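You operate a simulated robot arm through the tools that you are given. There is no shell and no other tool. Be economical: measure what you need, move in short steps, check, and stop when the job is done.

You run a simulated robot arm. Do the job below in one go: nothing can be reset, and whatever is moved stays where it is left.

JOB
Set the lamp stay at the blue mark, torque both bolts to 40 Nm, then paint-mark them.
Fine: yellow marker, back in its pot; runner holstered, box off.

It is judged by the outcome, as a careful person would: the job done as asked, and still so three seconds after it is handed in. It fails if anything else is knocked over, pushed out of place, dropped, spilled or broken.

ROBOT AND FRAMES
A 7-joint arm with a two-finger parallel gripper on a trunk, on a base that drives. Base frame: it is fixed to the floor where the robot stands at the start and does not move with it; the origin is under the middle of the robot, x ahead of it, y to its left, z up. Readings come in m, degrees, newtons and seconds.
With the tool pointing down near the work surface it reaches from about 0.44 to 0.92 m from the robot's upright axis, wherever it stands. Its first joint turns from -115.0 to 115.0 degrees. Places, roughly: blue-band nut [0.6, -0.2, 0.5]; cordless runner [0.5, 1.5, 1]; green-band nut [0.6, -0.3, 0.5]; grey holster [0.5, 1.5, 0.8]; grey-band bolt [0.6, 0.2, 0.7]; lamp stay [0.8, -0.1, 0.7]; orange-band bolt [0.8, -0.1, 0.7]; paint marker (4x4x16 cm) [0.6, 1.3, 0.9]; painted ring [0.9, -0.6, 0.7]; red-band bolt [0.9, 0.2, 0.8]; teal-band bolt [0.8, -0.2, 0.7]; torque dial [0.2, 1.4, 0.8]; white-band nut [0.7, -0.3, 0.5]; yellow pot [0.6, 1.3, 0.8]; yellow-band nut [0.7, -0.2, 0.5]. Payload 3.91 kg.
The TCP is the grasp point between the finger pads, 0.03 m short of the fingertips. In the tool frame z runs along the fingers and y along their closing line. The gripper opens to 0.11 m. The fingers are 0.02 m wide and 0.01 m thick; the gripper's body (0.048 by 0.112 m) begins 0.055 m behind the TCP.
Orientation is that of the tool frame in the base frame, as [roll, pitch, yaw] about the fixed x, y, z axes, in that order (R = Rz(yaw) Ry(pitch) Rx(roll)). With the fingers straight down and closing along the base's y, the tool's x points along the base's -x, its y along +y and its z along -z.

CONTROLS
- The arm moves only by the tool arm_command. Its argument "commands" is one flat list of numbers, 7 for each row, row after row: the turn, a rotation vector about the tool's x, y, z in degrees, then the shift along the tool's x, y, z in m, then the opening, from 0 (shut) to 1 (fully open). In form: [rx, ry, rz, dx, dy, dz, gripper, rx, ry, rz, dx, dy, dz, gripper, ...]. A call has 1 to 20 rows; each row is the pose to reach, as a shift and turn from the pose commanded when the call began, along the tool's axes at that moment. A row lasts 0.2 s, in which the tool goes at most 0.05 m and 8.6 degrees; a call with a longer step from one row to the next is refused whole, and so is a gripper value outside its range. Where a pose cannot be reached the arm comes as near as it can. A force on the tool above 40 N (or 10 N above the force at the start of the call, whichever is more), or a blocked arm, ends the call early, and 0.2 s more pass. The fingers move at their own pace (about 0.153 m/s each) and stop on an object; they squeeze with about 22 N. The grip force told is the motor's: it shows also when the fingers shut on nothing. Time passes only in rows, and 0.2 s behind the last, so rows that repeat a pose let the fingers close. It gives the time, the measured TCP pose, the force on the tool (base axes), the opening and the grip force at its end, in the units of the frame above (readings bear some noise), with the torque about the TCP (base axes, N m) and any sound that the robot's microphone picked up.
- Cameras (640 x 400 px; columns grow to the right, rows downward): "scene" is now at [0.2158, 0.1601, 1.4147]; the picture's right is [-0.52, -0.86, 0.00], its down [-0.50, 0.30, -0.81] and it looks along [0.70, -0.42, -0.58] (base axes); focal length 249 px, centre (320, 200). "wrist" rides on the gripper at [0.072, 0.017, -0.103] in the tool frame; the picture's right is [-0.23, 0.97, 0.00], its down [-0.76, -0.18, -0.62] and it looks along [-0.61, -0.14, 0.78] (tool axes); focal length 222 px, centre (320, 200). There is no depth. A picture from a camera that has moved, and an enlarged one, comes with that camera's place and axes in the base frame and with its lens.
- grab_frame(camera): a new picture of that camera. No time passes.
- raise_lower(by): slides the trunk up (or, below 0, down) by that many m; the arm and the scene camera ride with it, the base frame stays. It gives what a move gives, with no picture.
- roll_base(legs): drives the robot by 1 to 6 legs, each [ahead, left, turn to the left] in m, m and degrees, along the robot's own axes; the way and the turn of a leg run together, so that a leg with both is an arc; at most 1.5 m and 180 degrees a leg. The arm and the cameras ride along, it lands a little off, and it stops where it bumps. It gives what a move gives.
- pan_tilt(pan, tilt): turns the head with the scene camera to pan (to the left, within 80 degrees either way) and tilt (down, from -29 to 69), counted from straight ahead of the robot. It gives what a move gives.
- close_up(camera, box): a new picture of the part [left, top, right, bottom] of that camera's present view, enlarged. No time passes.
- sign_off(): hands the job in; it is judged then, once.

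Work in short steps. Places have to be worked out from the pictures, the camera data and where the tool is seen: move nearer, look again, correct. Check each grasp and each placing, and mend what went wrong. You have 120 turns and 90 pictures in all, those below and enlarged ones among them. Open the gripper and draw the arm clear of the work before you hand the job in, unless the task says otherwise; then end with one line.

The tools are called as name(argument=value, ...) on one line, values as JSON. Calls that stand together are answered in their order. arm_command: Moves the arm, as the interface text tells. Its arguments: {"type":"object","properties":{"commands":{"type":"array","items":{"type":"number"}}},"required":["commands"]} The other tools are called the same way: raise_lower (by) slides the trunk up or down; roll_base (legs) drives the base; pan_tilt (pan, tilt) turns the head that bears the scene camera; grab_frame (camera) takes a picture; close_up (camera, box) takes an enlarged picture of a part of a camera's view; sign_off () hands the job in.

At the start:

```text
time_s: 0.0
eef_pos: [0.5303, -0.1648, 1.2252]
tcp_rot: [180.0, -0.1, 180.0]
ft_force: [-0.2, 0.3, 0.5]
ft_torque: [-0.01, -0.01, -0.01]
opening: 0.1103
finger_force: 0.1
trunk travel left (down, up): [-0.75, 0.24]
robot x, y, heading: [0.0009, 0.0027, -0.2]
head pan, tilt: [-31.0, 35.4]
```

scene: 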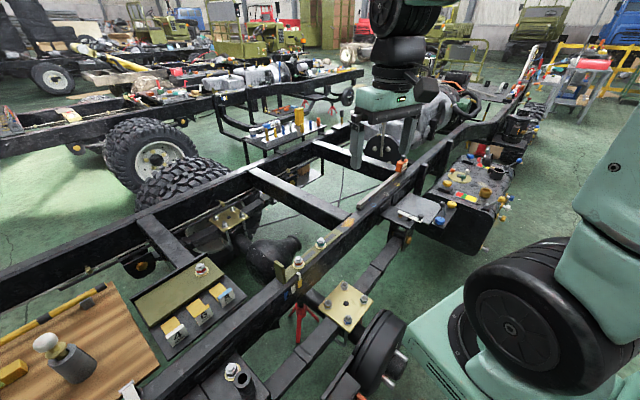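
wrist: 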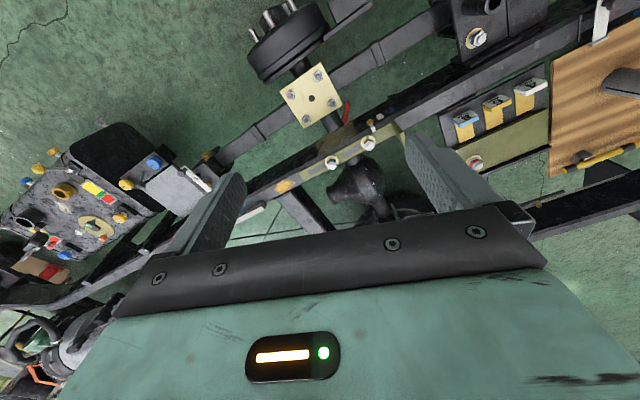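

The truck frame carries what look like the stay and its bolts. I'll enlarge the area around the stay first.

close_up(camera="scene", box=[220, 180, 420, 305])

close_up(camera="scene", box=[360, 120, 560, 245])

close_up(camera="wrist", box=[200, 60, 440, 210])

```text
3.20 times, centred on (320, 242) of scene
camera zoom: at [0.2158, 0.1601, 1.4147], right [-0.52, -0.86, 0.0], down [-0.5, 0.3, -0.81], along [0.7, -0.42, -0.58], focal length 798 px, centre (320, 64)
```

zoom: 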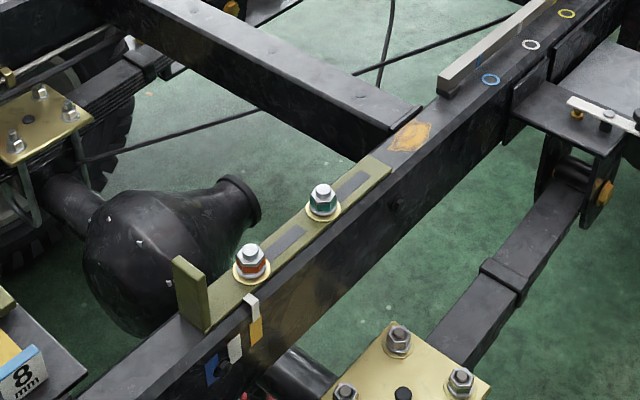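

```text
3.20 times, centred on (460, 182) of scene
camera zoom: at [0.2158, 0.1601, 1.4147], right [-0.52, -0.86, 0.0], down [-0.5, 0.3, -0.81], along [0.7, -0.42, -0.58], focal length 798 px, centre (-128, 256)
```

zoom: 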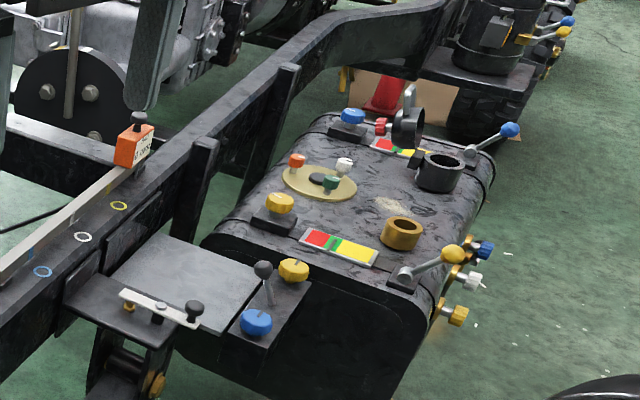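

```text
2.67 times, centred on (320, 135) of wrist
camera zoom: at [0.4575, -0.1476, 1.3292], right [0.23, 0.97, 0.0], down [0.76, -0.18, 0.62], along [0.61, -0.14, -0.78], focal length 592 px, centre (320, 373)
```

zoom: 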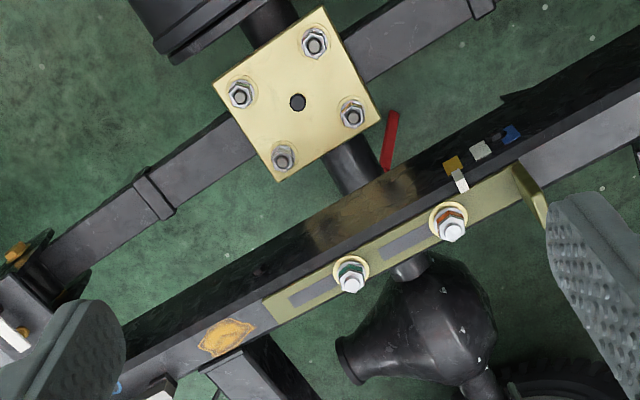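

The stay is an angle with two slotted holes. Its white tab sits over the yellow mark, with white and blue marks beside it. Next I'll look at the left station, where the runner, dial and pots are.

pan_tilt(pan=70, tilt=25)

grab_frame(camera="scene")

```text
time_s: 1.8
eef_pos: [0.5317, -0.1641, 1.2245]
tcp_rot: [-180.0, 0.0, -179.9]
ft_force: [-0.2, 0.4, -0.6]
ft_torque: [0.01, -0.02, 0.01]
opening: 0.1099
finger_force: 0.1
trunk travel left (down, up): [-0.75, 0.24]
robot x, y, heading: [-0.0014, 0.0001, 0.2]
head pan, tilt: [70.0, 25.0]
```

```text
84 pictures are left
camera scene: at [0.1721, 0.2919, 1.4312], right [0.94, -0.34, 0.0], down [-0.14, -0.4, -0.91], along [0.31, 0.85, -0.42], focal length 249 px, centre (320, 200)
```

scene: 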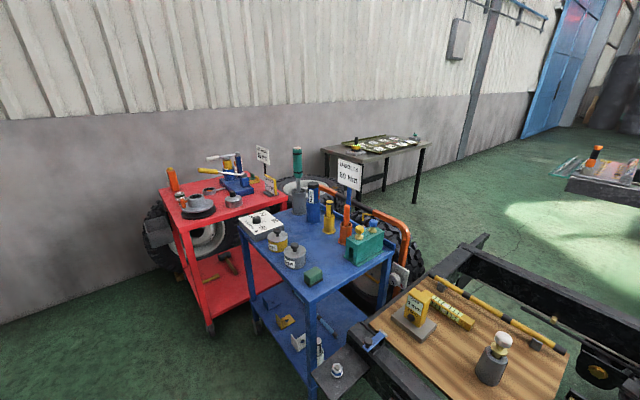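

close_up(camera="scene", box=[220, 140, 412, 260])

close_up(camera="scene", box=[330, 240, 570, 390])

close_up(camera="scene", box=[235, 195, 331, 285])

```text
3.33 times, centred on (316, 200) of scene
camera zoom: at [0.1721, 0.2919, 1.4312], right [0.94, -0.34, 0.0], down [-0.14, -0.4, -0.91], along [0.31, 0.85, -0.42], focal length 831 px, centre (333, 200)
```

zoom: 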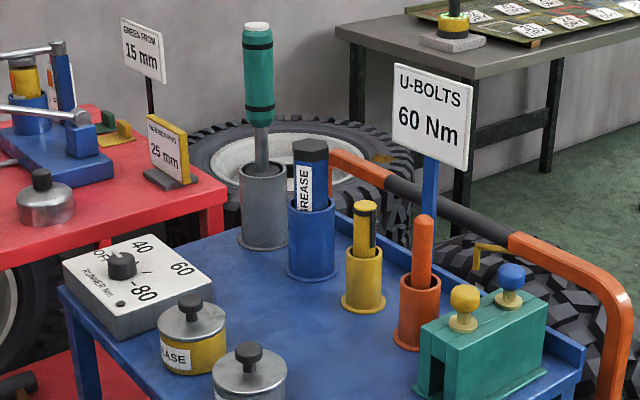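

```text
2.67 times, centred on (450, 315) of scene
camera zoom: at [0.1721, 0.2919, 1.4312], right [0.94, -0.34, 0.0], down [-0.14, -0.4, -0.91], along [0.31, 0.85, -0.42], focal length 665 px, centre (-27, -107)
```

zoom: 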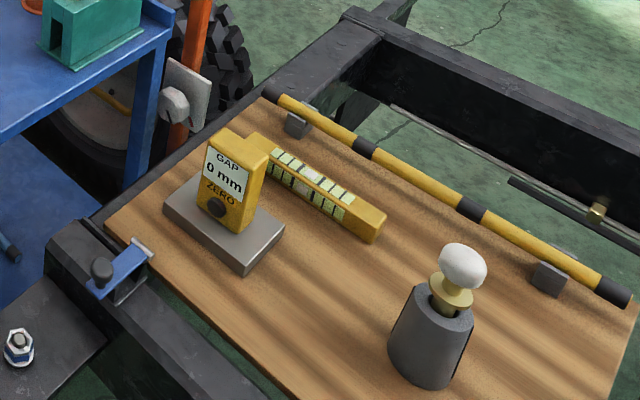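

```text
4.44 times, centred on (283, 240) of scene
camera zoom: at [0.1721, 0.2919, 1.4312], right [0.94, -0.34, 0.0], down [-0.14, -0.4, -0.91], along [0.31, 0.85, -0.42], focal length 1108 px, centre (484, 22)
```

zoom: 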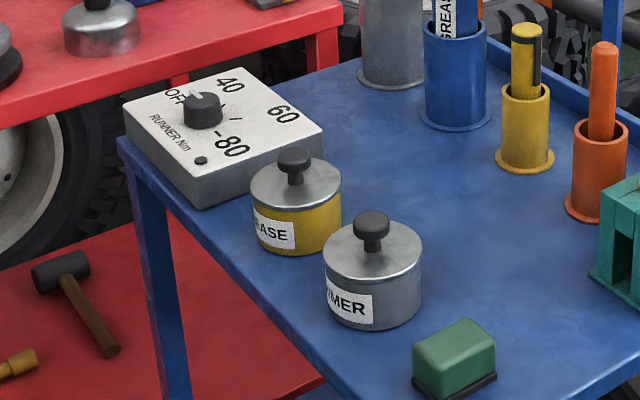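

Box dial (OFF/40/60/80), teal runner in the grey holster and yellow marker in the yellow pot are all on the blue cart. Rail and cart look rotated about 19°. I'll bring the gripper above the stay's upright flange, yawed 19°, for a closer look.

arm_command(commands=[0, 0, -3, -0.023, 0.022, 0.03, 1, 0, 0, -6, -0.046, 0.044, 0.06, 1, 0, 0, -9, -0.069, 0.066, 0.09, 1, 0, 0, -12, -0.092, 0.088, 0.12, 1, 0, 0, -15, -0.115, 0.11, 0.15, 0.8, 0, 0, -19, -0.138, 0.132, 0.18, 0.6, 0, 0, -19, -0.15, 0.144, 0.21, 0.5, 0, 0, -19, -0.15, 0.144, 0.23, 0.5])

pan_tilt(pan=-10, tilt=42)

grab_frame(camera="wrist")

grab_frame(camera="scene")

```text
time_s: 3.6
eef_pos: [0.6801, -0.0215, 0.9954]
tcp_rot: [180.0, 0.1, -160.9]
ft_force: [-0.6, -0.9, -0.3]
ft_torque: [0.0, -0.01, -0.03]
opening: 0.0549
finger_force: 0.2
trunk travel left (down, up): [-0.75, 0.24]
robot x, y, heading: [0.0002, 0.0009, -0.1]
head pan, tilt: [70.0, 25.0]
```

```text
time_s: 5.1
eef_pos: [0.6812, -0.021, 0.9962]
tcp_rot: [-179.9, -0.1, -161.0]
ft_force: [0.3, -0.7, 0.0]
ft_torque: [0.01, 0.0, 0.03]
opening: 0.0548
finger_force: 0.0
trunk travel left (down, up): [-0.75, 0.24]
robot x, y, heading: [0.0001, -0.0009, -0.2]
head pan, tilt: [-10.0, 42.0]
```

```text
80 pictures are left
camera wrist: at [0.6066, -0.0287, 1.1], right [-0.1, 0.99, 0.0], down [0.78, 0.08, 0.62], along [0.62, 0.06, -0.78], focal length 222 px, centre (320, 200)
```

wrist: 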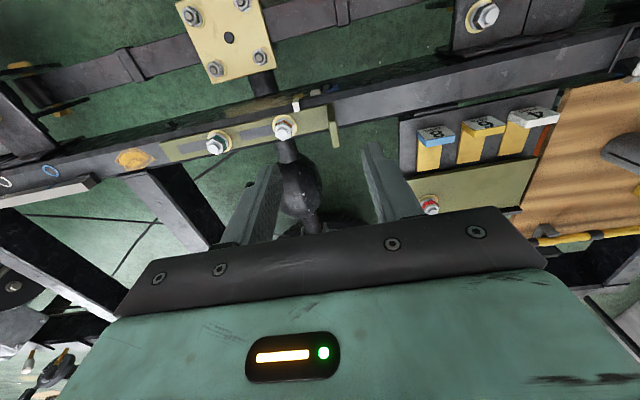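

```text
79 pictures are left
camera scene: at [0.223, 0.1909, 1.4049], right [-0.17, -0.98, 0.0], down [-0.66, 0.12, -0.74], along [0.73, -0.13, -0.67], focal length 249 px, centre (320, 200)
```

scene: 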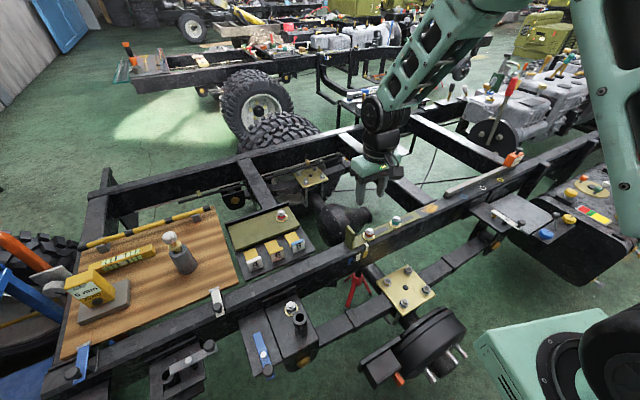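

close_up(camera="wrist", box=[190, 70, 390, 195])

close_up(camera="scene", box=[320, 190, 448, 290])

```text
3.20 times, centred on (290, 132) of wrist
camera zoom: at [0.6066, -0.0287, 1.1], right [-0.1, 0.99, 0.0], down [0.78, 0.08, 0.62], along [0.62, 0.06, -0.78], focal length 711 px, centre (416, 416)
```

zoom: 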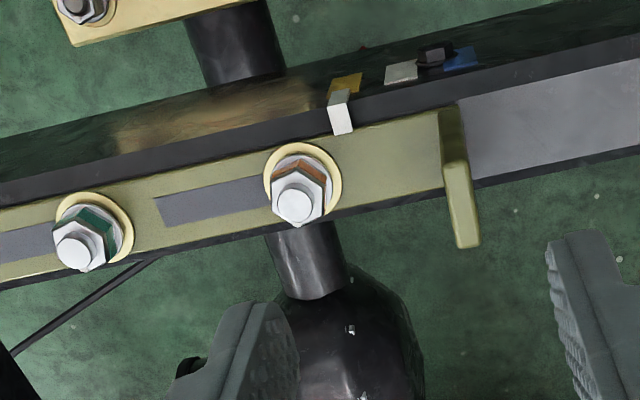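

```text
4.00 times, centred on (384, 240) of scene
camera zoom: at [0.223, 0.1909, 1.4049], right [-0.17, -0.98, 0.0], down [-0.66, 0.12, -0.74], along [0.73, -0.13, -0.67], focal length 998 px, centre (64, 40)
```

zoom: 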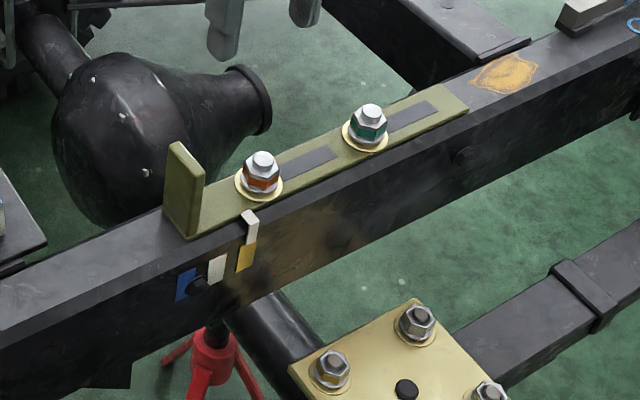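

The tab stands over yellow, and blue is about 62 mm further toward +y along the rail. I put the flange near (0.73, 0.004) with its top near z 0.79, so I'll move over it, come partway down and recheck.

arm_command(commands=[0, 0, 0, -0.02, 0.003, 0.03, 0.5, 0, 0, 0, -0.04, 0.006, 0.06, 0.5, 0, 0, 0, -0.055, 0.0073, 0.09, 0.5, 0, 0, 0, -0.055, 0.0073, 0.12, 0.5])

grab_frame(camera="wrist")

close_up(camera="scene", box=[320, 170, 448, 270])

```text
time_s: 6.1
eef_pos: [0.7304, 0.0034, 0.8752]
tcp_rot: [180.0, 0.0, -161.0]
ft_force: [-0.4, 0.6, -0.8]
ft_torque: [-0.01, -0.03, 0.03]
opening: 0.0549
finger_force: 0.0
trunk travel left (down, up): [-0.75, 0.24]
robot x, y, heading: [-0.0008, 0.0015, -0.0]
head pan, tilt: [-10.0, 42.0]
```

```text
76 pictures are left
camera wrist: at [0.6555, -0.0035, 0.9792], right [-0.1, 0.99, 0.0], down [0.78, 0.08, 0.62], along [0.62, 0.06, -0.78], focal length 222 px, centre (320, 200)
```

wrist: 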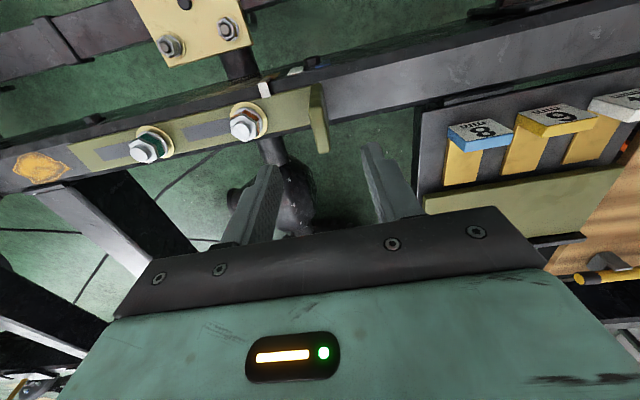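

```text
4.00 times, centred on (384, 220) of scene
camera zoom: at [0.2226, 0.1908, 1.405], right [-0.17, -0.98, 0.0], down [-0.66, 0.12, -0.74], along [0.73, -0.13, -0.67], focal length 998 px, centre (64, 120)
```

zoom: 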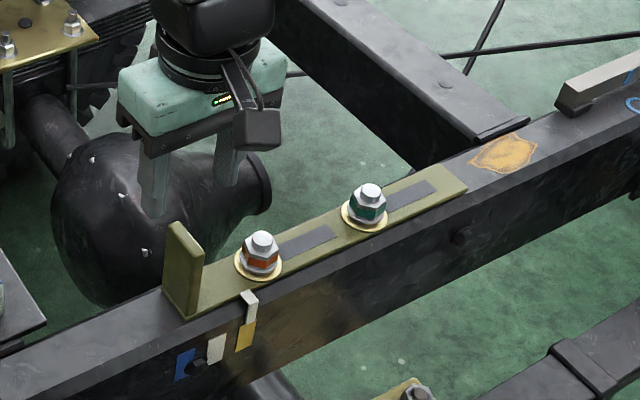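

Flange is in line with the fingers. I descend 0.1 m with the fingers still open.

arm_command(commands=[0, 0, 0, -0.004, 0, 0.03, 0.5, 0, 0, 0, -0.004, 0, 0.06, 0.5, 0, 0, 0, -0.004, 0, 0.08, 0.5, 0, 0, 0, -0.004, 0, 0.1, 0.5])

grab_frame(camera="wrist")

close_up(camera="scene", box=[320, 170, 448, 270])

```text
time_s: 7.1
eef_pos: [0.7345, 0.0052, 0.7747]
tcp_rot: [-180.0, 0.0, -161.0]
ft_force: [0.1, -0.1, 0.4]
ft_torque: [0.02, -0.01, -0.02]
opening: 0.0549
finger_force: 0.0
trunk travel left (down, up): [-0.75, 0.24]
robot x, y, heading: [-0.0027, 0.0023, -0.1]
head pan, tilt: [-10.0, 42.0]
```

```text
74 pictures are left
camera wrist: at [0.6598, -0.0022, 0.878], right [-0.1, 0.99, 0.0], down [0.78, 0.08, 0.62], along [0.62, 0.06, -0.78], focal length 222 px, centre (320, 200)
```

wrist: 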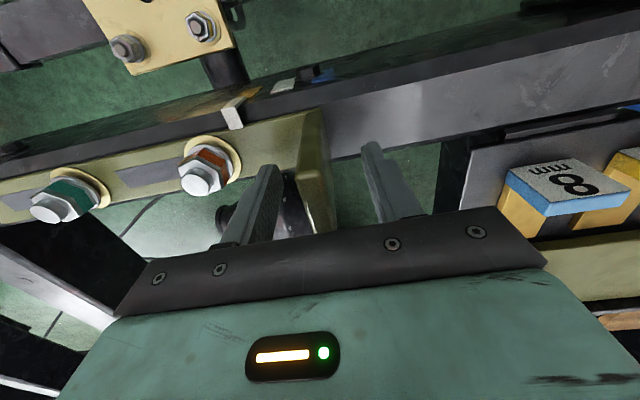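

```text
4.00 times, centred on (384, 220) of scene
camera zoom: at [0.2228, 0.1908, 1.405], right [-0.17, -0.98, 0.0], down [-0.66, 0.12, -0.74], along [0.73, -0.13, -0.67], focal length 998 px, centre (64, 120)
```

zoom: 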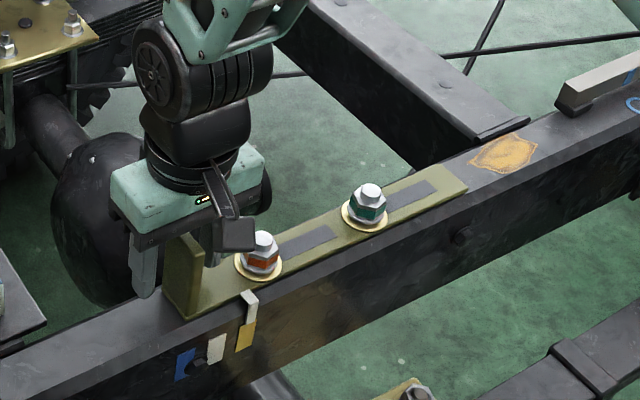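

Flange sits between the fingers. Closing.

arm_command(commands=[0, 0, 0, 0, 0, 0, 0.3, 0, 0, 0, 0, 0, 0, 0.1, 0, 0, 0, 0, 0, 0, 0, 0, 0, 0, 0, 0, 0, 0])

```text
time_s: 8.1
eef_pos: [0.734, 0.0044, 0.7748]
tcp_rot: [-180.0, 0.0, -161.0]
ft_force: [-0.5, 3.4, -3.6]
ft_torque: [0.14, -0.43, -1.11]
opening: 0.0123
finger_force: 45.4
trunk travel left (down, up): [-0.75, 0.24]
robot x, y, heading: [-0.0001, 0.0017, -0.1]
head pan, tilt: [-10.0, 42.0]
```

Flange is gripped at 12 mm. Sliding 30 mm along the rail toward blue.

arm_command(commands=[0, 0, 0, 0, 0.008, 0, 0, 0, 0, 0, 0, 0.016, 0, 0, 0, 0, 0, 0, 0.024, 0, 0, 0, 0, 0, 0, 0.03, 0, 0])

close_up(camera="scene", box=[320, 190, 416, 265])

```text
time_s: 9.1
eef_pos: [0.7245, 0.035, 0.7739]
tcp_rot: [179.9, 0.0, -161.0]
ft_force: [9.3, 1.5, -7.6]
ft_torque: [-0.58, 1.15, -0.85]
opening: 0.0122
finger_force: 45.3
trunk travel left (down, up): [-0.75, 0.24]
robot x, y, heading: [0.0012, -0.0014, 0.0]
head pan, tilt: [-10.0, 42.0]
```

```text
5.33 times, centred on (368, 228) of scene
camera zoom: at [0.2238, 0.191, 1.4046], right [-0.17, -0.98, 0.0], down [-0.66, 0.12, -0.74], along [0.73, -0.13, -0.67], focal length 1330 px, centre (64, 53)
```

zoom: 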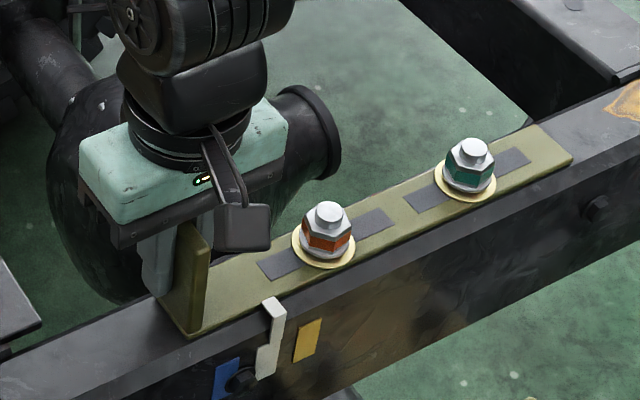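

Tab is now at white with light force, so I slide on another 29 mm, easing slightly toward the force.

arm_command(commands=[0, 0, 0, -0.0005, 0.008, 0, 0, 0, 0, 0, -0.001, 0.016, 0, 0, 0, 0, 0, -0.001, 0.023, 0, 0, 0, 0, 0, -0.0015, 0.03, 0, 0])

close_up(camera="scene", box=[320, 210, 384, 260])

grab_frame(camera="wrist")

```text
time_s: 10.1
eef_pos: [0.7147, 0.0633, 0.7753]
tcp_rot: [179.9, 0.0, -160.9]
ft_force: [3.7, 0.8, -15.8]
ft_torque: [0.1, -1.41, -0.87]
opening: 0.0121
finger_force: 45.1
trunk travel left (down, up): [-0.75, 0.24]
robot x, y, heading: [0.0003, 0.0025, -0.0]
head pan, tilt: [-10.0, 42.0]
```

```text
8.00 times, centred on (352, 235) of scene
camera zoom: at [0.2236, 0.1909, 1.4047], right [-0.17, -0.98, 0.0], down [-0.66, 0.12, -0.74], along [0.73, -0.13, -0.67], focal length 1995 px, centre (64, -80)
```

zoom: 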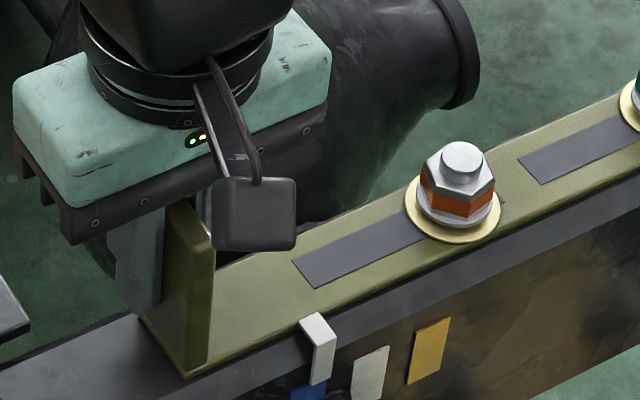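

```text
70 pictures are left
camera wrist: at [0.6409, 0.0558, 0.8783], right [-0.1, 0.99, 0.0], down [0.78, 0.08, 0.62], along [0.62, 0.06, -0.78], focal length 222 px, centre (320, 200)
```

wrist: 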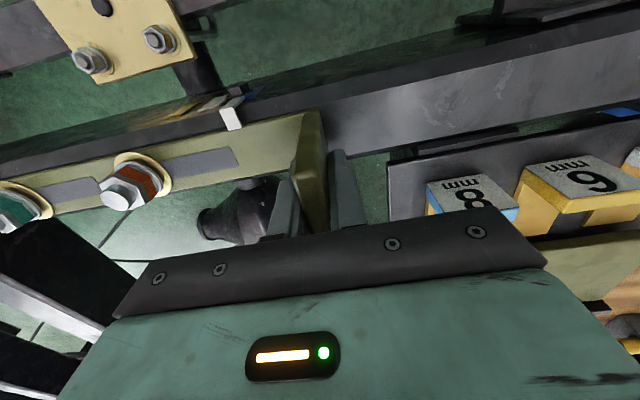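

close_up(camera="scene", box=[330, 235, 378, 270])

close_up(camera="wrist", box=[180, 60, 300, 135])

```text
11.43 times, centred on (354, 252) of scene
camera zoom: at [0.2236, 0.1909, 1.4047], right [-0.17, -0.98, 0.0], down [-0.66, 0.12, -0.74], along [0.73, -0.13, -0.67], focal length 2850 px, centre (-69, -400)
```

zoom: 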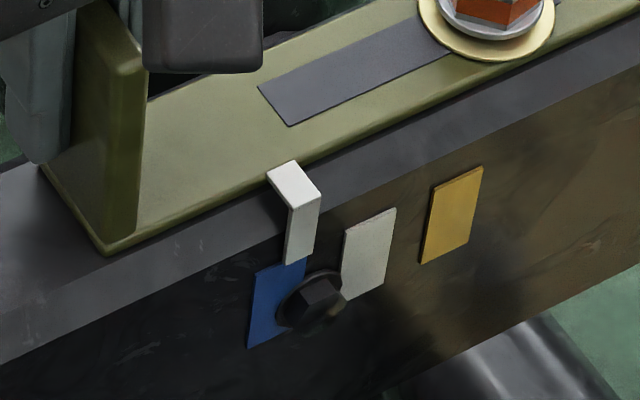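

```text
5.33 times, centred on (240, 98) of wrist
camera zoom: at [0.6409, 0.0558, 0.8783], right [-0.1, 0.99, 0.0], down [0.78, 0.08, 0.62], along [0.62, 0.06, -0.78], focal length 1185 px, centre (747, 747)
```

zoom: 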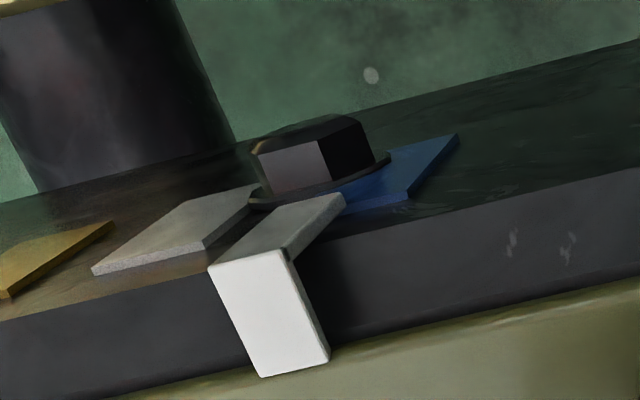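

Tab is still about 3–4 mm short of blue's centre. Nudging 3.5 mm further.

arm_command(commands=[0, 0, 0, 0, 0.0018, 0, 0, 0, 0, 0, 0, 0.0035, 0, 0, 0, 0, 0, 0, 0.0035, 0, 0])

close_up(camera="scene", box=[330, 235, 378, 270])

close_up(camera="wrist", box=[180, 60, 300, 135])

```text
time_s: 10.9
eef_pos: [0.7138, 0.0658, 0.7739]
tcp_rot: [-179.9, -0.1, -160.9]
ft_force: [3.1, -2.9, -20.2]
ft_torque: [0.3, -1.22, -0.93]
opening: 0.0119
finger_force: 45.0
trunk travel left (down, up): [-0.75, 0.24]
robot x, y, heading: [0.0014, 0.0033, -0.2]
head pan, tilt: [-10.0, 42.0]
```

```text
11.43 times, centred on (354, 252) of scene
camera zoom: at [0.2237, 0.1908, 1.4047], right [-0.17, -0.98, 0.0], down [-0.66, 0.12, -0.74], along [0.73, -0.13, -0.67], focal length 2850 px, centre (-69, -400)
```

zoom: 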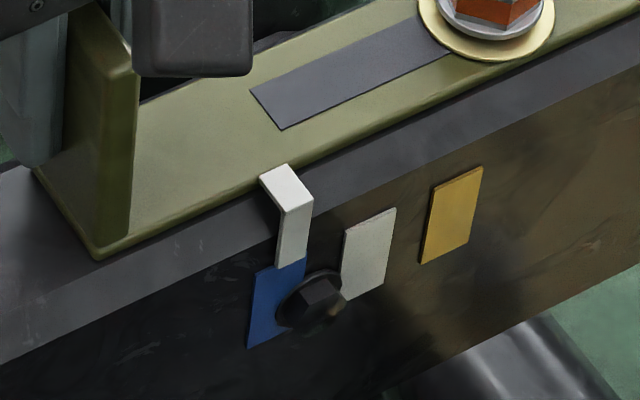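

```text
5.33 times, centred on (240, 98) of wrist
camera zoom: at [0.6401, 0.0584, 0.8784], right [-0.1, 0.99, 0.0], down [0.78, 0.08, 0.62], along [0.62, 0.06, -0.78], focal length 1185 px, centre (747, 747)
```

zoom: 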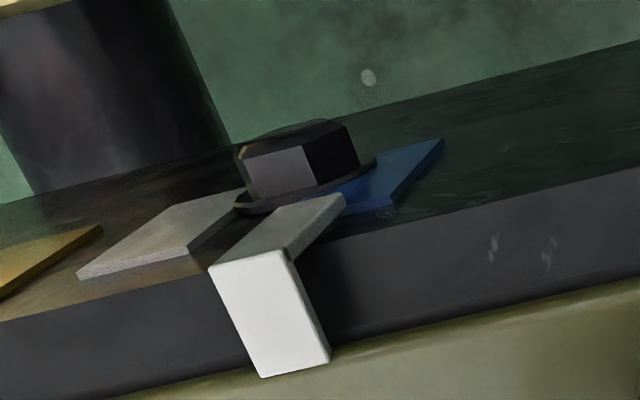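

About 1.5 mm more should centre it.

arm_command(commands=[0, 0, 0, 0, 0.0015, 0, 0, 0, 0, 0, 0, 0.0015, 0, 0])

arm_command(commands=[0, 0, 0, 0, 0, 0, 0.2, 0, 0, 0, 0, 0, 0, 0.4, 0, 0, 0, 0, 0, -0.04, 0.4, 0, 0, 0, 0, 0, -0.08, 0.4, 0, 0, 0, 0, 0, -0.12, 0.4, 0, 0, 0, 0.03, 0.03, -0.16, 0.4])

close_up(camera="scene", box=[330, 235, 378, 270])

grab_frame(camera="wrist")

```text
time_s: 11.5
eef_pos: [0.7138, 0.067, 0.774]
tcp_rot: [180.0, -0.1, -161.0]
ft_force: [1.7, -1.7, -21.2]
ft_torque: [-0.02, -0.46, -0.93]
opening: 0.0124
finger_force: 44.6
trunk travel left (down, up): [-0.75, 0.24]
robot x, y, heading: [0.0004, 0.0016, 0.1]
head pan, tilt: [-10.0, 42.0]
```

```text
refused: row 6 steps farther than a row can; nothing moved
```

```text
11.43 times, centred on (354, 252) of scene
camera zoom: at [0.2239, 0.1909, 1.4046], right [-0.17, -0.98, 0.0], down [-0.66, 0.12, -0.74], along [0.73, -0.13, -0.67], focal length 2850 px, centre (-69, -400)
```

zoom: 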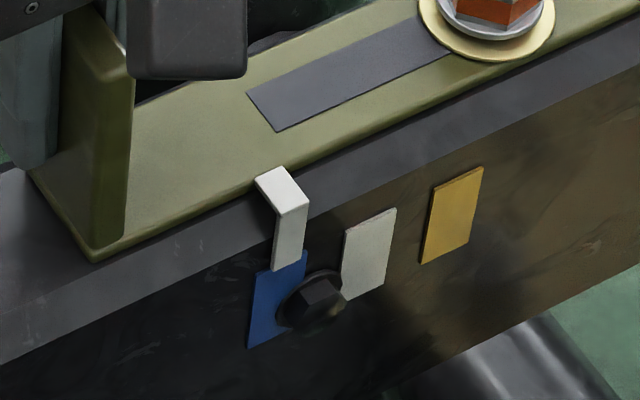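

```text
64 pictures are left
camera wrist: at [0.6396, 0.0599, 0.8784], right [-0.1, 0.99, 0.0], down [0.78, 0.08, 0.62], along [0.62, 0.06, -0.78], focal length 222 px, centre (320, 200)
```

wrist: 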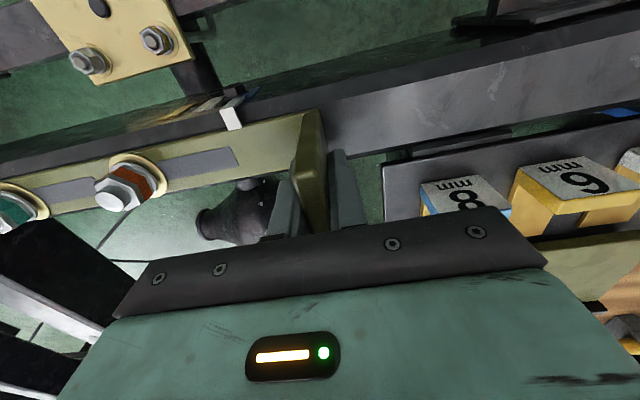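

Tab is centred on blue. I release and rise, keeping each row within the step limit.

arm_command(commands=[0, 0, 0, 0, 0, 0, 0.2, 0, 0, 0, 0, 0, 0, 0.4, 0, 0, 0, 0, 0, 0, 0.4, 0, 0, 0, 0, 0, -0.04, 0.4, 0, 0, 0, 0, 0, -0.08, 0.4, 0, 0, 0, 0, 0, -0.12, 0.4, 0, 0, 0, 0.0, 0.0, -0.165, 0.4, 0, 0, 0, 0.02, 0, -0.21, 0.4, 0, 0, 0, 0.05, 0, -0.24, 0.4, 0, 0, 0, 0.08, 0, -0.27, 0.4, 0, 0, 0, 0.1, 0, -0.3, 0.4])

close_up(camera="scene", box=[330, 220, 394, 270])

close_up(camera="wrist", box=[190, 20, 430, 170])

```text
time_s: 13.9
eef_pos: [0.6194, 0.0338, 1.0758]
tcp_rot: [-179.9, 0.0, -161.1]
ft_force: [-0.1, -0.1, -0.4]
ft_torque: [0.01, 0.03, 0.0]
opening: 0.0438
finger_force: 0.1
trunk travel left (down, up): [-0.75, 0.24]
robot x, y, heading: [0.0014, 0.001, 0.1]
head pan, tilt: [-10.0, 42.0]
```

```text
8.00 times, centred on (362, 245) of scene
camera zoom: at [0.2234, 0.1911, 1.4047], right [-0.17, -0.98, 0.0], down [-0.66, 0.12, -0.74], along [0.73, -0.13, -0.67], focal length 1995 px, centre (-16, -160)
```

zoom: 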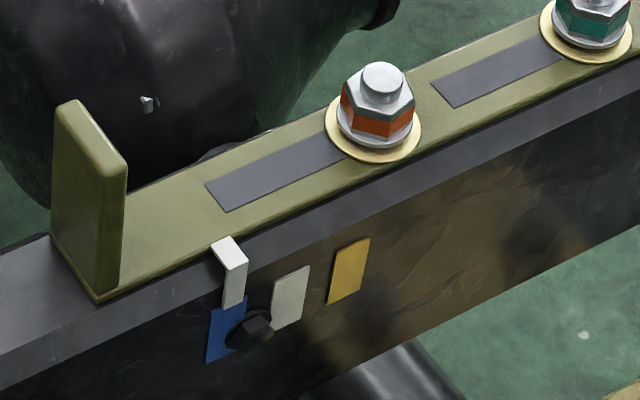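

```text
2.67 times, centred on (310, 95) of wrist
camera zoom: at [0.545, 0.0271, 1.1796], right [-0.1, 0.99, 0.0], down [0.78, 0.08, 0.62], along [0.62, 0.06, -0.78], focal length 592 px, centre (347, 480)
```

zoom: 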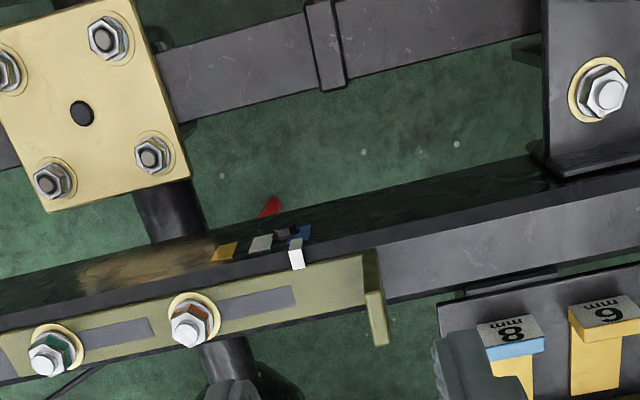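

Stay rests at blue, tab centred, bolts within the slots. Now I raise the arm and drive over to the blue cart.

arm_command(commands=[0, 0, 0, 0, 0, -0.045, 0.6, 0, 0, 0, 0, 0, -0.09, 0.8, 0, 0, 0, 0, 0, -0.13, 1, 0, 0, 0, 0, 0, -0.17, 1, 0, 0, 0, 0, 0, -0.2, 1])

roll_base(legs=[[-0.1, 0, 0], [0, 0.5, 0]])

pan_tilt(pan=45, tilt=40)

grab_frame(camera="scene")

```text
time_s: 15.1
eef_pos: [0.6202, 0.0354, 1.2766]
tcp_rot: [-180.0, -0.1, -161.0]
ft_force: [-0.8, 0.1, 0.2]
ft_torque: [-0.01, 0.01, 0.01]
opening: 0.11
finger_force: 0.1
trunk travel left (down, up): [-0.75, 0.24]
robot x, y, heading: [-0.0002, 0.0032, -0.1]
head pan, tilt: [-10.0, 42.0]
```

```text
time_s: 18.8
eef_pos: [0.5188, 0.5331, 1.2776]
tcp_rot: [179.9, -0.1, -160.8]
ft_force: [0.5, 0.4, 0.1]
ft_torque: [0.01, 0.01, 0.03]
opening: 0.1102
finger_force: 0.2
trunk travel left (down, up): [-0.75, 0.24]
robot x, y, heading: [-0.0988, 0.4973, -0.2]
head pan, tilt: [-10.0, 42.0]
```

```text
time_s: 20.0
eef_pos: [0.5187, 0.5334, 1.2771]
tcp_rot: [180.0, 0.0, -160.9]
ft_force: [0.3, -0.3, -0.6]
ft_torque: [0.03, -0.02, -0.01]
opening: 0.1101
finger_force: 0.0
trunk travel left (down, up): [-0.75, 0.24]
robot x, y, heading: [-0.0986, 0.4951, 0.0]
head pan, tilt: [45.0, 40.0]
```

```text
61 pictures are left
camera scene: at [0.0996, 0.7628, 1.4078], right [0.71, -0.71, 0.0], down [-0.45, -0.45, -0.77], along [0.54, 0.54, -0.64], focal length 249 px, centre (320, 200)
```

scene: 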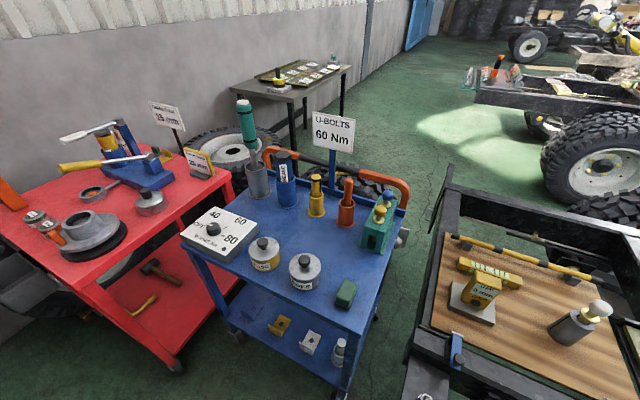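

Path is clear. Driving another 0.42 m left.

roll_base(legs=[[0, 0.42, 0]])

pan_tilt(pan=45, tilt=45)

grab_frame(camera="scene")

```text
time_s: 22.6
eef_pos: [0.5199, 0.9498, 1.2773]
tcp_rot: [-179.9, 0.0, -161.1]
ft_force: [0.2, 0.1, -1.3]
ft_torque: [-0.01, 0.02, -0.02]
opening: 0.1097
finger_force: 0.0
trunk travel left (down, up): [-0.75, 0.24]
robot x, y, heading: [-0.0988, 0.9147, -0.2]
head pan, tilt: [45.0, 40.0]
```

```text
time_s: 23.3
eef_pos: [0.5194, 0.9489, 1.277]
tcp_rot: [180.0, 0.0, -161.1]
ft_force: [-0.2, -0.3, -0.1]
ft_torque: [0.0, 0.03, -0.02]
opening: 0.11
finger_force: 0.0
trunk travel left (down, up): [-0.75, 0.24]
robot x, y, heading: [-0.105, 0.9154, -0.3]
head pan, tilt: [45.0, 45.0]
```

```text
60 pictures are left
camera scene: at [0.0982, 1.1778, 1.4006], right [0.71, -0.71, 0.0], down [-0.5, -0.5, -0.71], along [0.5, 0.5, -0.71], focal length 249 px, centre (320, 200)
```

scene: 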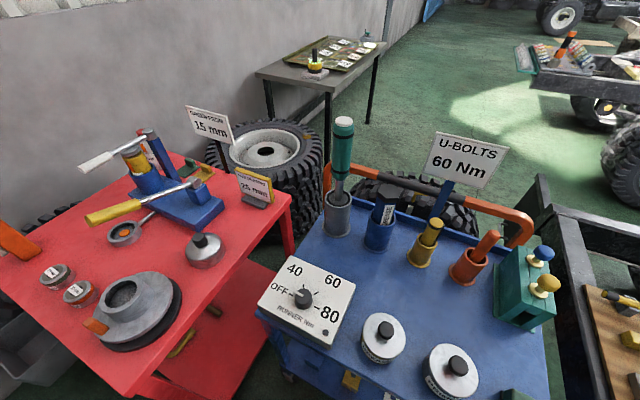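

close_up(camera="scene", box=[248, 250, 376, 350])

close_up(camera="scene", box=[310, 100, 470, 280])

```text
4.00 times, centred on (312, 300) of scene
camera zoom: at [0.0982, 1.1778, 1.4006], right [0.71, -0.71, 0.0], down [-0.5, -0.5, -0.71], along [0.5, 0.5, -0.71], focal length 998 px, centre (352, -200)
```

zoom: 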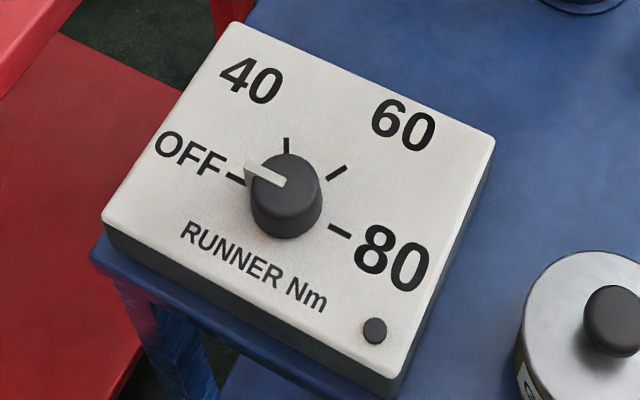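

```text
2.22 times, centred on (390, 190) of scene
camera zoom: at [0.0982, 1.1778, 1.4006], right [0.71, -0.71, 0.0], down [-0.5, -0.5, -0.71], along [0.5, 0.5, -0.71], focal length 554 px, centre (164, 222)
```

zoom: 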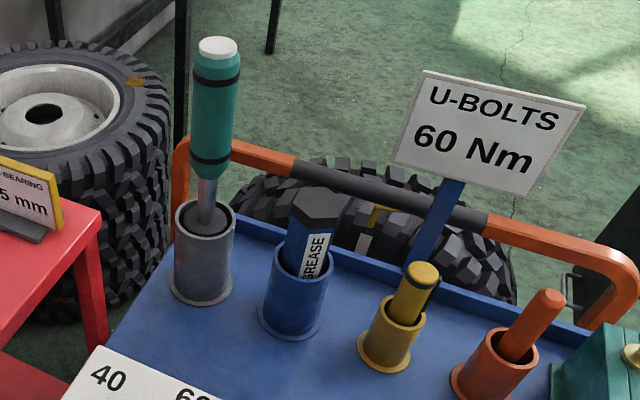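

The knob's white pointer is at OFF. The ticks are 60° apart, with 40 the next one clockwise. I put the knob centre near (0.248, 1.382) with its top at z 0.84. I move above it, pre-yawed +60° so I can turn it clockwise.

arm_command(commands=[0, 0, -5.5, 0.0105, 0.0453, 0, 0.9, 0, 0, -11, 0.021, 0.0906, 0, 0.8, 0, 0, -16.5, 0.0315, 0.136, 0, 0.7, 0, 0, -22, 0.042, 0.181, 0, 0.65, 0, 0, -27.5, 0.052, 0.226, 0, 0.65, 0, 0, -33, 0.063, 0.272, 0, 0.65, 0, 0, -38.5, 0.0735, 0.317, 0, 0.65, 0, 0, -44, 0.084, 0.362, 0, 0.65, 0, 0, -49.5, 0.0945, 0.407, 0, 0.65, 0, 0, -55, 0.105, 0.452, 0, 0.65, 0, 0, -60, 0.115, 0.4976, 0, 0.65, 0, 0, -60, 0.115, 0.4976, 0.045, 0.65, 0, 0, -60, 0.115, 0.4976, 0.09, 0.65, 0, 0, -60, 0.115, 0.4976, 0.135, 0.65, 0, 0, -60, 0.115, 0.4976, 0.18, 0.65, 0, 0, -60, 0.115, 0.4976, 0.225, 0.65, 0, 0, -60, 0.115, 0.4976, 0.27, 0.65, 0, 0, -60, 0.115, 0.4976, 0.3, 0.65])

grab_frame(camera="wrist")

grab_frame(camera="scene")

```text
time_s: 27.1
eef_pos: [0.2496, 1.3818, 0.9758]
tcp_rot: [180.0, 0.0, -101.1]
ft_force: [-0.5, -0.7, -0.5]
ft_torque: [0.0, 0.0, 0.01]
opening: 0.0715
finger_force: 0.0
trunk travel left (down, up): [-0.75, 0.24]
robot x, y, heading: [-0.1031, 0.9121, -0.3]
head pan, tilt: [45.0, 45.0]
```

```text
57 pictures are left
camera wrist: at [0.2189, 1.3145, 1.0792], right [-0.91, 0.41, 0.0], down [0.32, 0.71, 0.62], along [0.26, 0.57, -0.78], focal length 222 px, centre (320, 200)
```

wrist: 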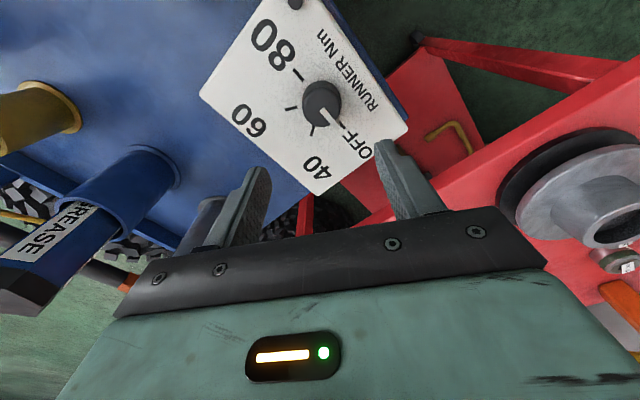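

```text
56 pictures are left
camera scene: at [0.098, 1.1776, 1.4007], right [0.71, -0.71, 0.0], down [-0.5, -0.5, -0.71], along [0.5, 0.5, -0.71], focal length 249 px, centre (320, 200)
```

scene: 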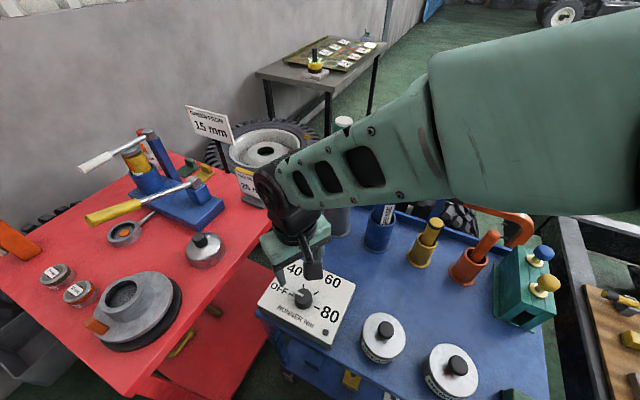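

arm_command(commands=[0, 0, 0, 0.003, 0, 0.03, 0.65, 0, 0, 0, 0.003, 0, 0.06, 0.65, 0, 0, 0, 0.003, 0, 0.09, 0.65])

close_up(camera="wrist", box=[220, 60, 420, 185])

close_up(camera="scene", box=[248, 240, 376, 340])

```text
time_s: 27.9
eef_pos: [0.2491, 1.3786, 0.887]
tcp_rot: [-179.9, 0.1, -101.0]
ft_force: [-0.2, -0.7, 0.1]
ft_torque: [0.0, -0.01, 0.03]
opening: 0.0716
finger_force: 0.0
trunk travel left (down, up): [-0.75, 0.24]
robot x, y, heading: [-0.0987, 0.9155, -0.1]
head pan, tilt: [45.0, 45.0]
```

```text
3.20 times, centred on (320, 122) of wrist
camera zoom: at [0.2181, 1.3113, 0.9905], right [-0.91, 0.41, 0.0], down [0.32, 0.71, 0.62], along [0.26, 0.57, -0.78], focal length 711 px, centre (320, 448)
```

zoom: 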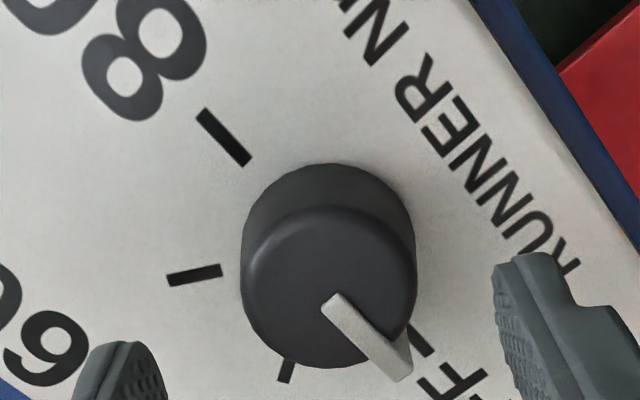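

```text
4.00 times, centred on (312, 290) of scene
camera zoom: at [0.098, 1.1776, 1.4007], right [0.71, -0.71, 0.0], down [-0.5, -0.5, -0.71], along [0.5, 0.5, -0.71], focal length 998 px, centre (352, -160)
```

zoom: 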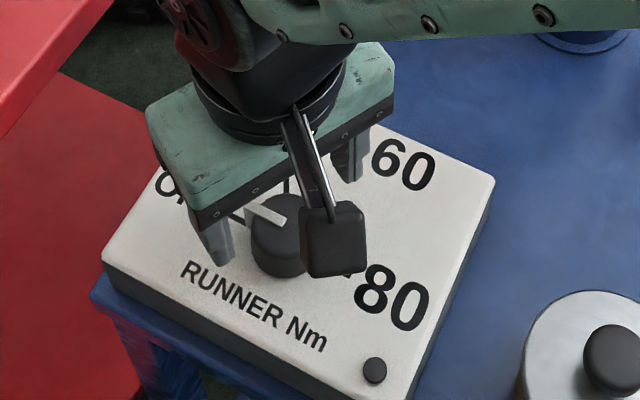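

Knob is centred between the fingers. Descending to just above the panel, then closing.

arm_command(commands=[0, 0, 0, 0, 0.003, 0.02, 0.65, 0, 0, 0, 0, 0.003, 0.034, 0.65, 0, 0, 0, 0, 0.003, 0.042, 0.65])

arm_command(commands=[0, 0, 0, 0, 0, 0, 0.4, 0, 0, 0, 0, 0, 0, 0.2, 0, 0, 0, 0, 0, 0, 0.1, 0, 0, 0, 0, 0, 0, 0.1])

close_up(camera="wrist", box=[220, 80, 420, 205])

```text
time_s: 28.6
eef_pos: [0.2459, 1.3798, 0.8555]
tcp_rot: [-180.0, 0.1, -101.0]
ft_force: [-1.5, -12.7, 21.9]
ft_torque: [-0.42, 0.96, 0.61]
opening: 0.071
finger_force: 0.1
trunk travel left (down, up): [-0.75, 0.24]
robot x, y, heading: [-0.0968, 0.9141, -0.2]
head pan, tilt: [45.0, 45.0]
stopped in row 3: the force on the tool passed its limit at 55 N (the readings are from after the stop); the commanded pose is now the measured one
```

```text
time_s: 29.6
eef_pos: [0.2462, 1.3827, 0.8554]
tcp_rot: [180.0, 0.4, -101.1]
ft_force: [-0.4, 8.2, 29.1]
ft_torque: [0.26, 0.28, -0.16]
opening: 0.041
finger_force: 45.0
trunk travel left (down, up): [-0.75, 0.24]
robot x, y, heading: [-0.1021, 0.9136, -0.1]
head pan, tilt: [45.0, 45.0]
```

```text
3.20 times, centred on (320, 142) of wrist
camera zoom: at [0.2155, 1.314, 0.9582], right [-0.91, 0.41, 0.0], down [0.32, 0.71, 0.63], along [0.26, 0.57, -0.78], focal length 711 px, centre (320, 384)
```

zoom: 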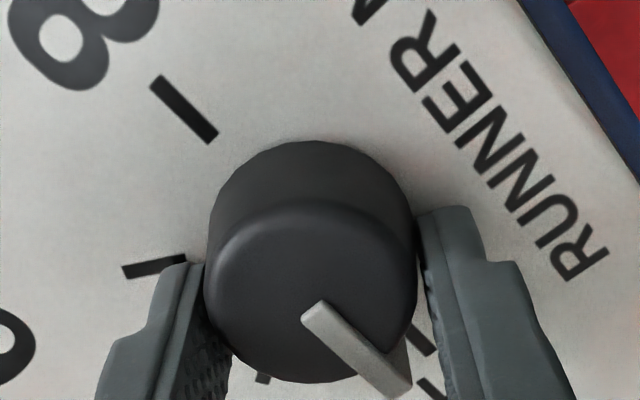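

The panel is a little higher than estimated. The knob centre lies about 10 mm toward the camera side of the grip. I'll open, lift 4 mm, recentre and regrip.

arm_command(commands=[0, 0, 0, 0, 0, -0.004, 0.4, 0, 0, 0, 0, 0, -0.006, 0.6, 0, 0, 0, 0.01, 0, -0.006, 0.6, 0, 0, 0, 0.01, 0, -0.004, 0.4, 0, 0, 0, 0.01, 0, -0.004, 0.2, 0, 0, 0, 0.01, 0, -0.004, 0.1, 0, 0, 0, 0.01, 0, -0.004, 0.1])

close_up(camera="wrist", box=[220, 80, 420, 205])

```text
time_s: 31.2
eef_pos: [0.2441, 1.371, 0.8566]
tcp_rot: [179.9, -0.1, -101.1]
ft_force: [-4.5, -6.6, -4.4]
ft_torque: [-0.09, 0.12, 0.03]
opening: 0.0408
finger_force: 44.8
trunk travel left (down, up): [-0.75, 0.24]
robot x, y, heading: [-0.0983, 0.9179, -0.2]
head pan, tilt: [45.0, 45.0]
```

```text
3.20 times, centred on (320, 142) of wrist
camera zoom: at [0.2134, 1.3025, 0.9601], right [-0.91, 0.41, 0.0], down [0.32, 0.71, 0.62], along [0.26, 0.57, -0.78], focal length 711 px, centre (320, 384)
```

zoom: 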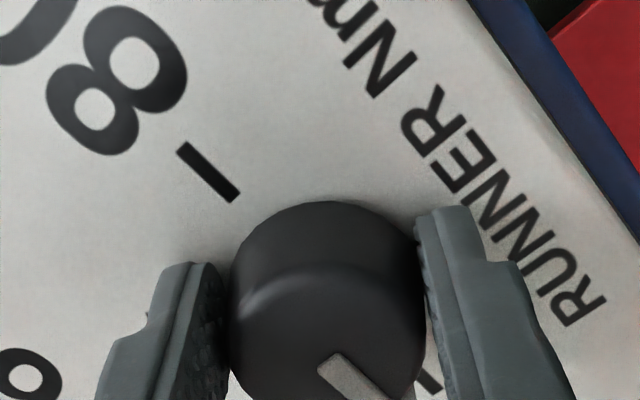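

Centred now and the force is small. Turning 60° clockwise.

arm_command(commands=[0, 0, 7, 0, 0, 0, 0.1, 0, 0, 14, 0, 0, 0, 0.1, 0, 0, 21, 0, 0, 0, 0.1, 0, 0, 28, 0, 0, 0, 0.1, 0, 0, 35, 0, 0, 0, 0.1, 0, 0, 42, 0, 0, 0, 0.1, 0, 0, 49, 0, 0, 0, 0.1, 0, 0, 55, 0, 0, 0, 0.1, 0, 0, 60, 0, 0, 0, 0.1, 0, 0, 60, 0, 0, 0, 0.1])

close_up(camera="wrist", box=[200, 60, 440, 210])

close_up(camera="scene", box=[248, 240, 376, 340])

```text
time_s: 33.3
eef_pos: [0.2411, 1.3734, 0.856]
tcp_rot: [179.5, 0.0, -161.0]
ft_force: [-0.8, 7.9, -10.0]
ft_torque: [0.44, -0.29, 0.02]
opening: 0.0412
finger_force: 45.5
trunk travel left (down, up): [-0.75, 0.24]
robot x, y, heading: [-0.1013, 0.9158, 0.0]
head pan, tilt: [45.0, 45.0]
stopped in row 10: the force on the tool passed its limit at 41 N (the readings are from after the stop); the commanded pose is now the measured one
```

```text
2.67 times, centred on (320, 135) of wrist
camera zoom: at [0.1667, 1.3653, 0.9606], right [-0.1, 0.99, 0.01], down [0.78, 0.08, 0.62], along [0.62, 0.07, -0.78], focal length 592 px, centre (320, 373)
```

zoom: 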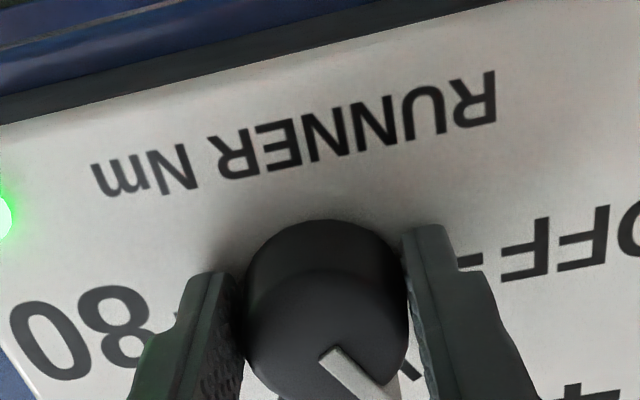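

```text
4.00 times, centred on (312, 290) of scene
camera zoom: at [0.0981, 1.1785, 1.4007], right [0.71, -0.71, 0.0], down [-0.5, -0.5, -0.71], along [0.5, 0.5, -0.71], focal length 998 px, centre (352, -160)
```

zoom: 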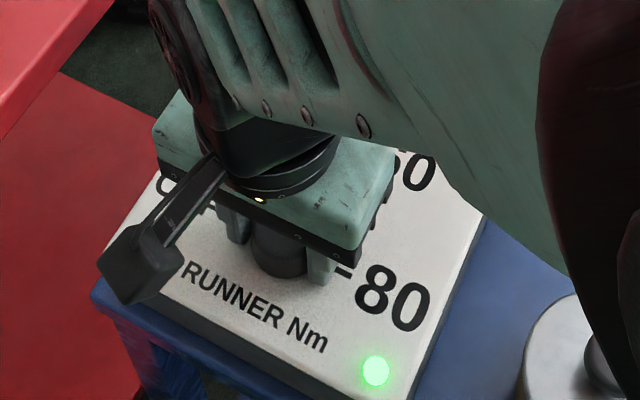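

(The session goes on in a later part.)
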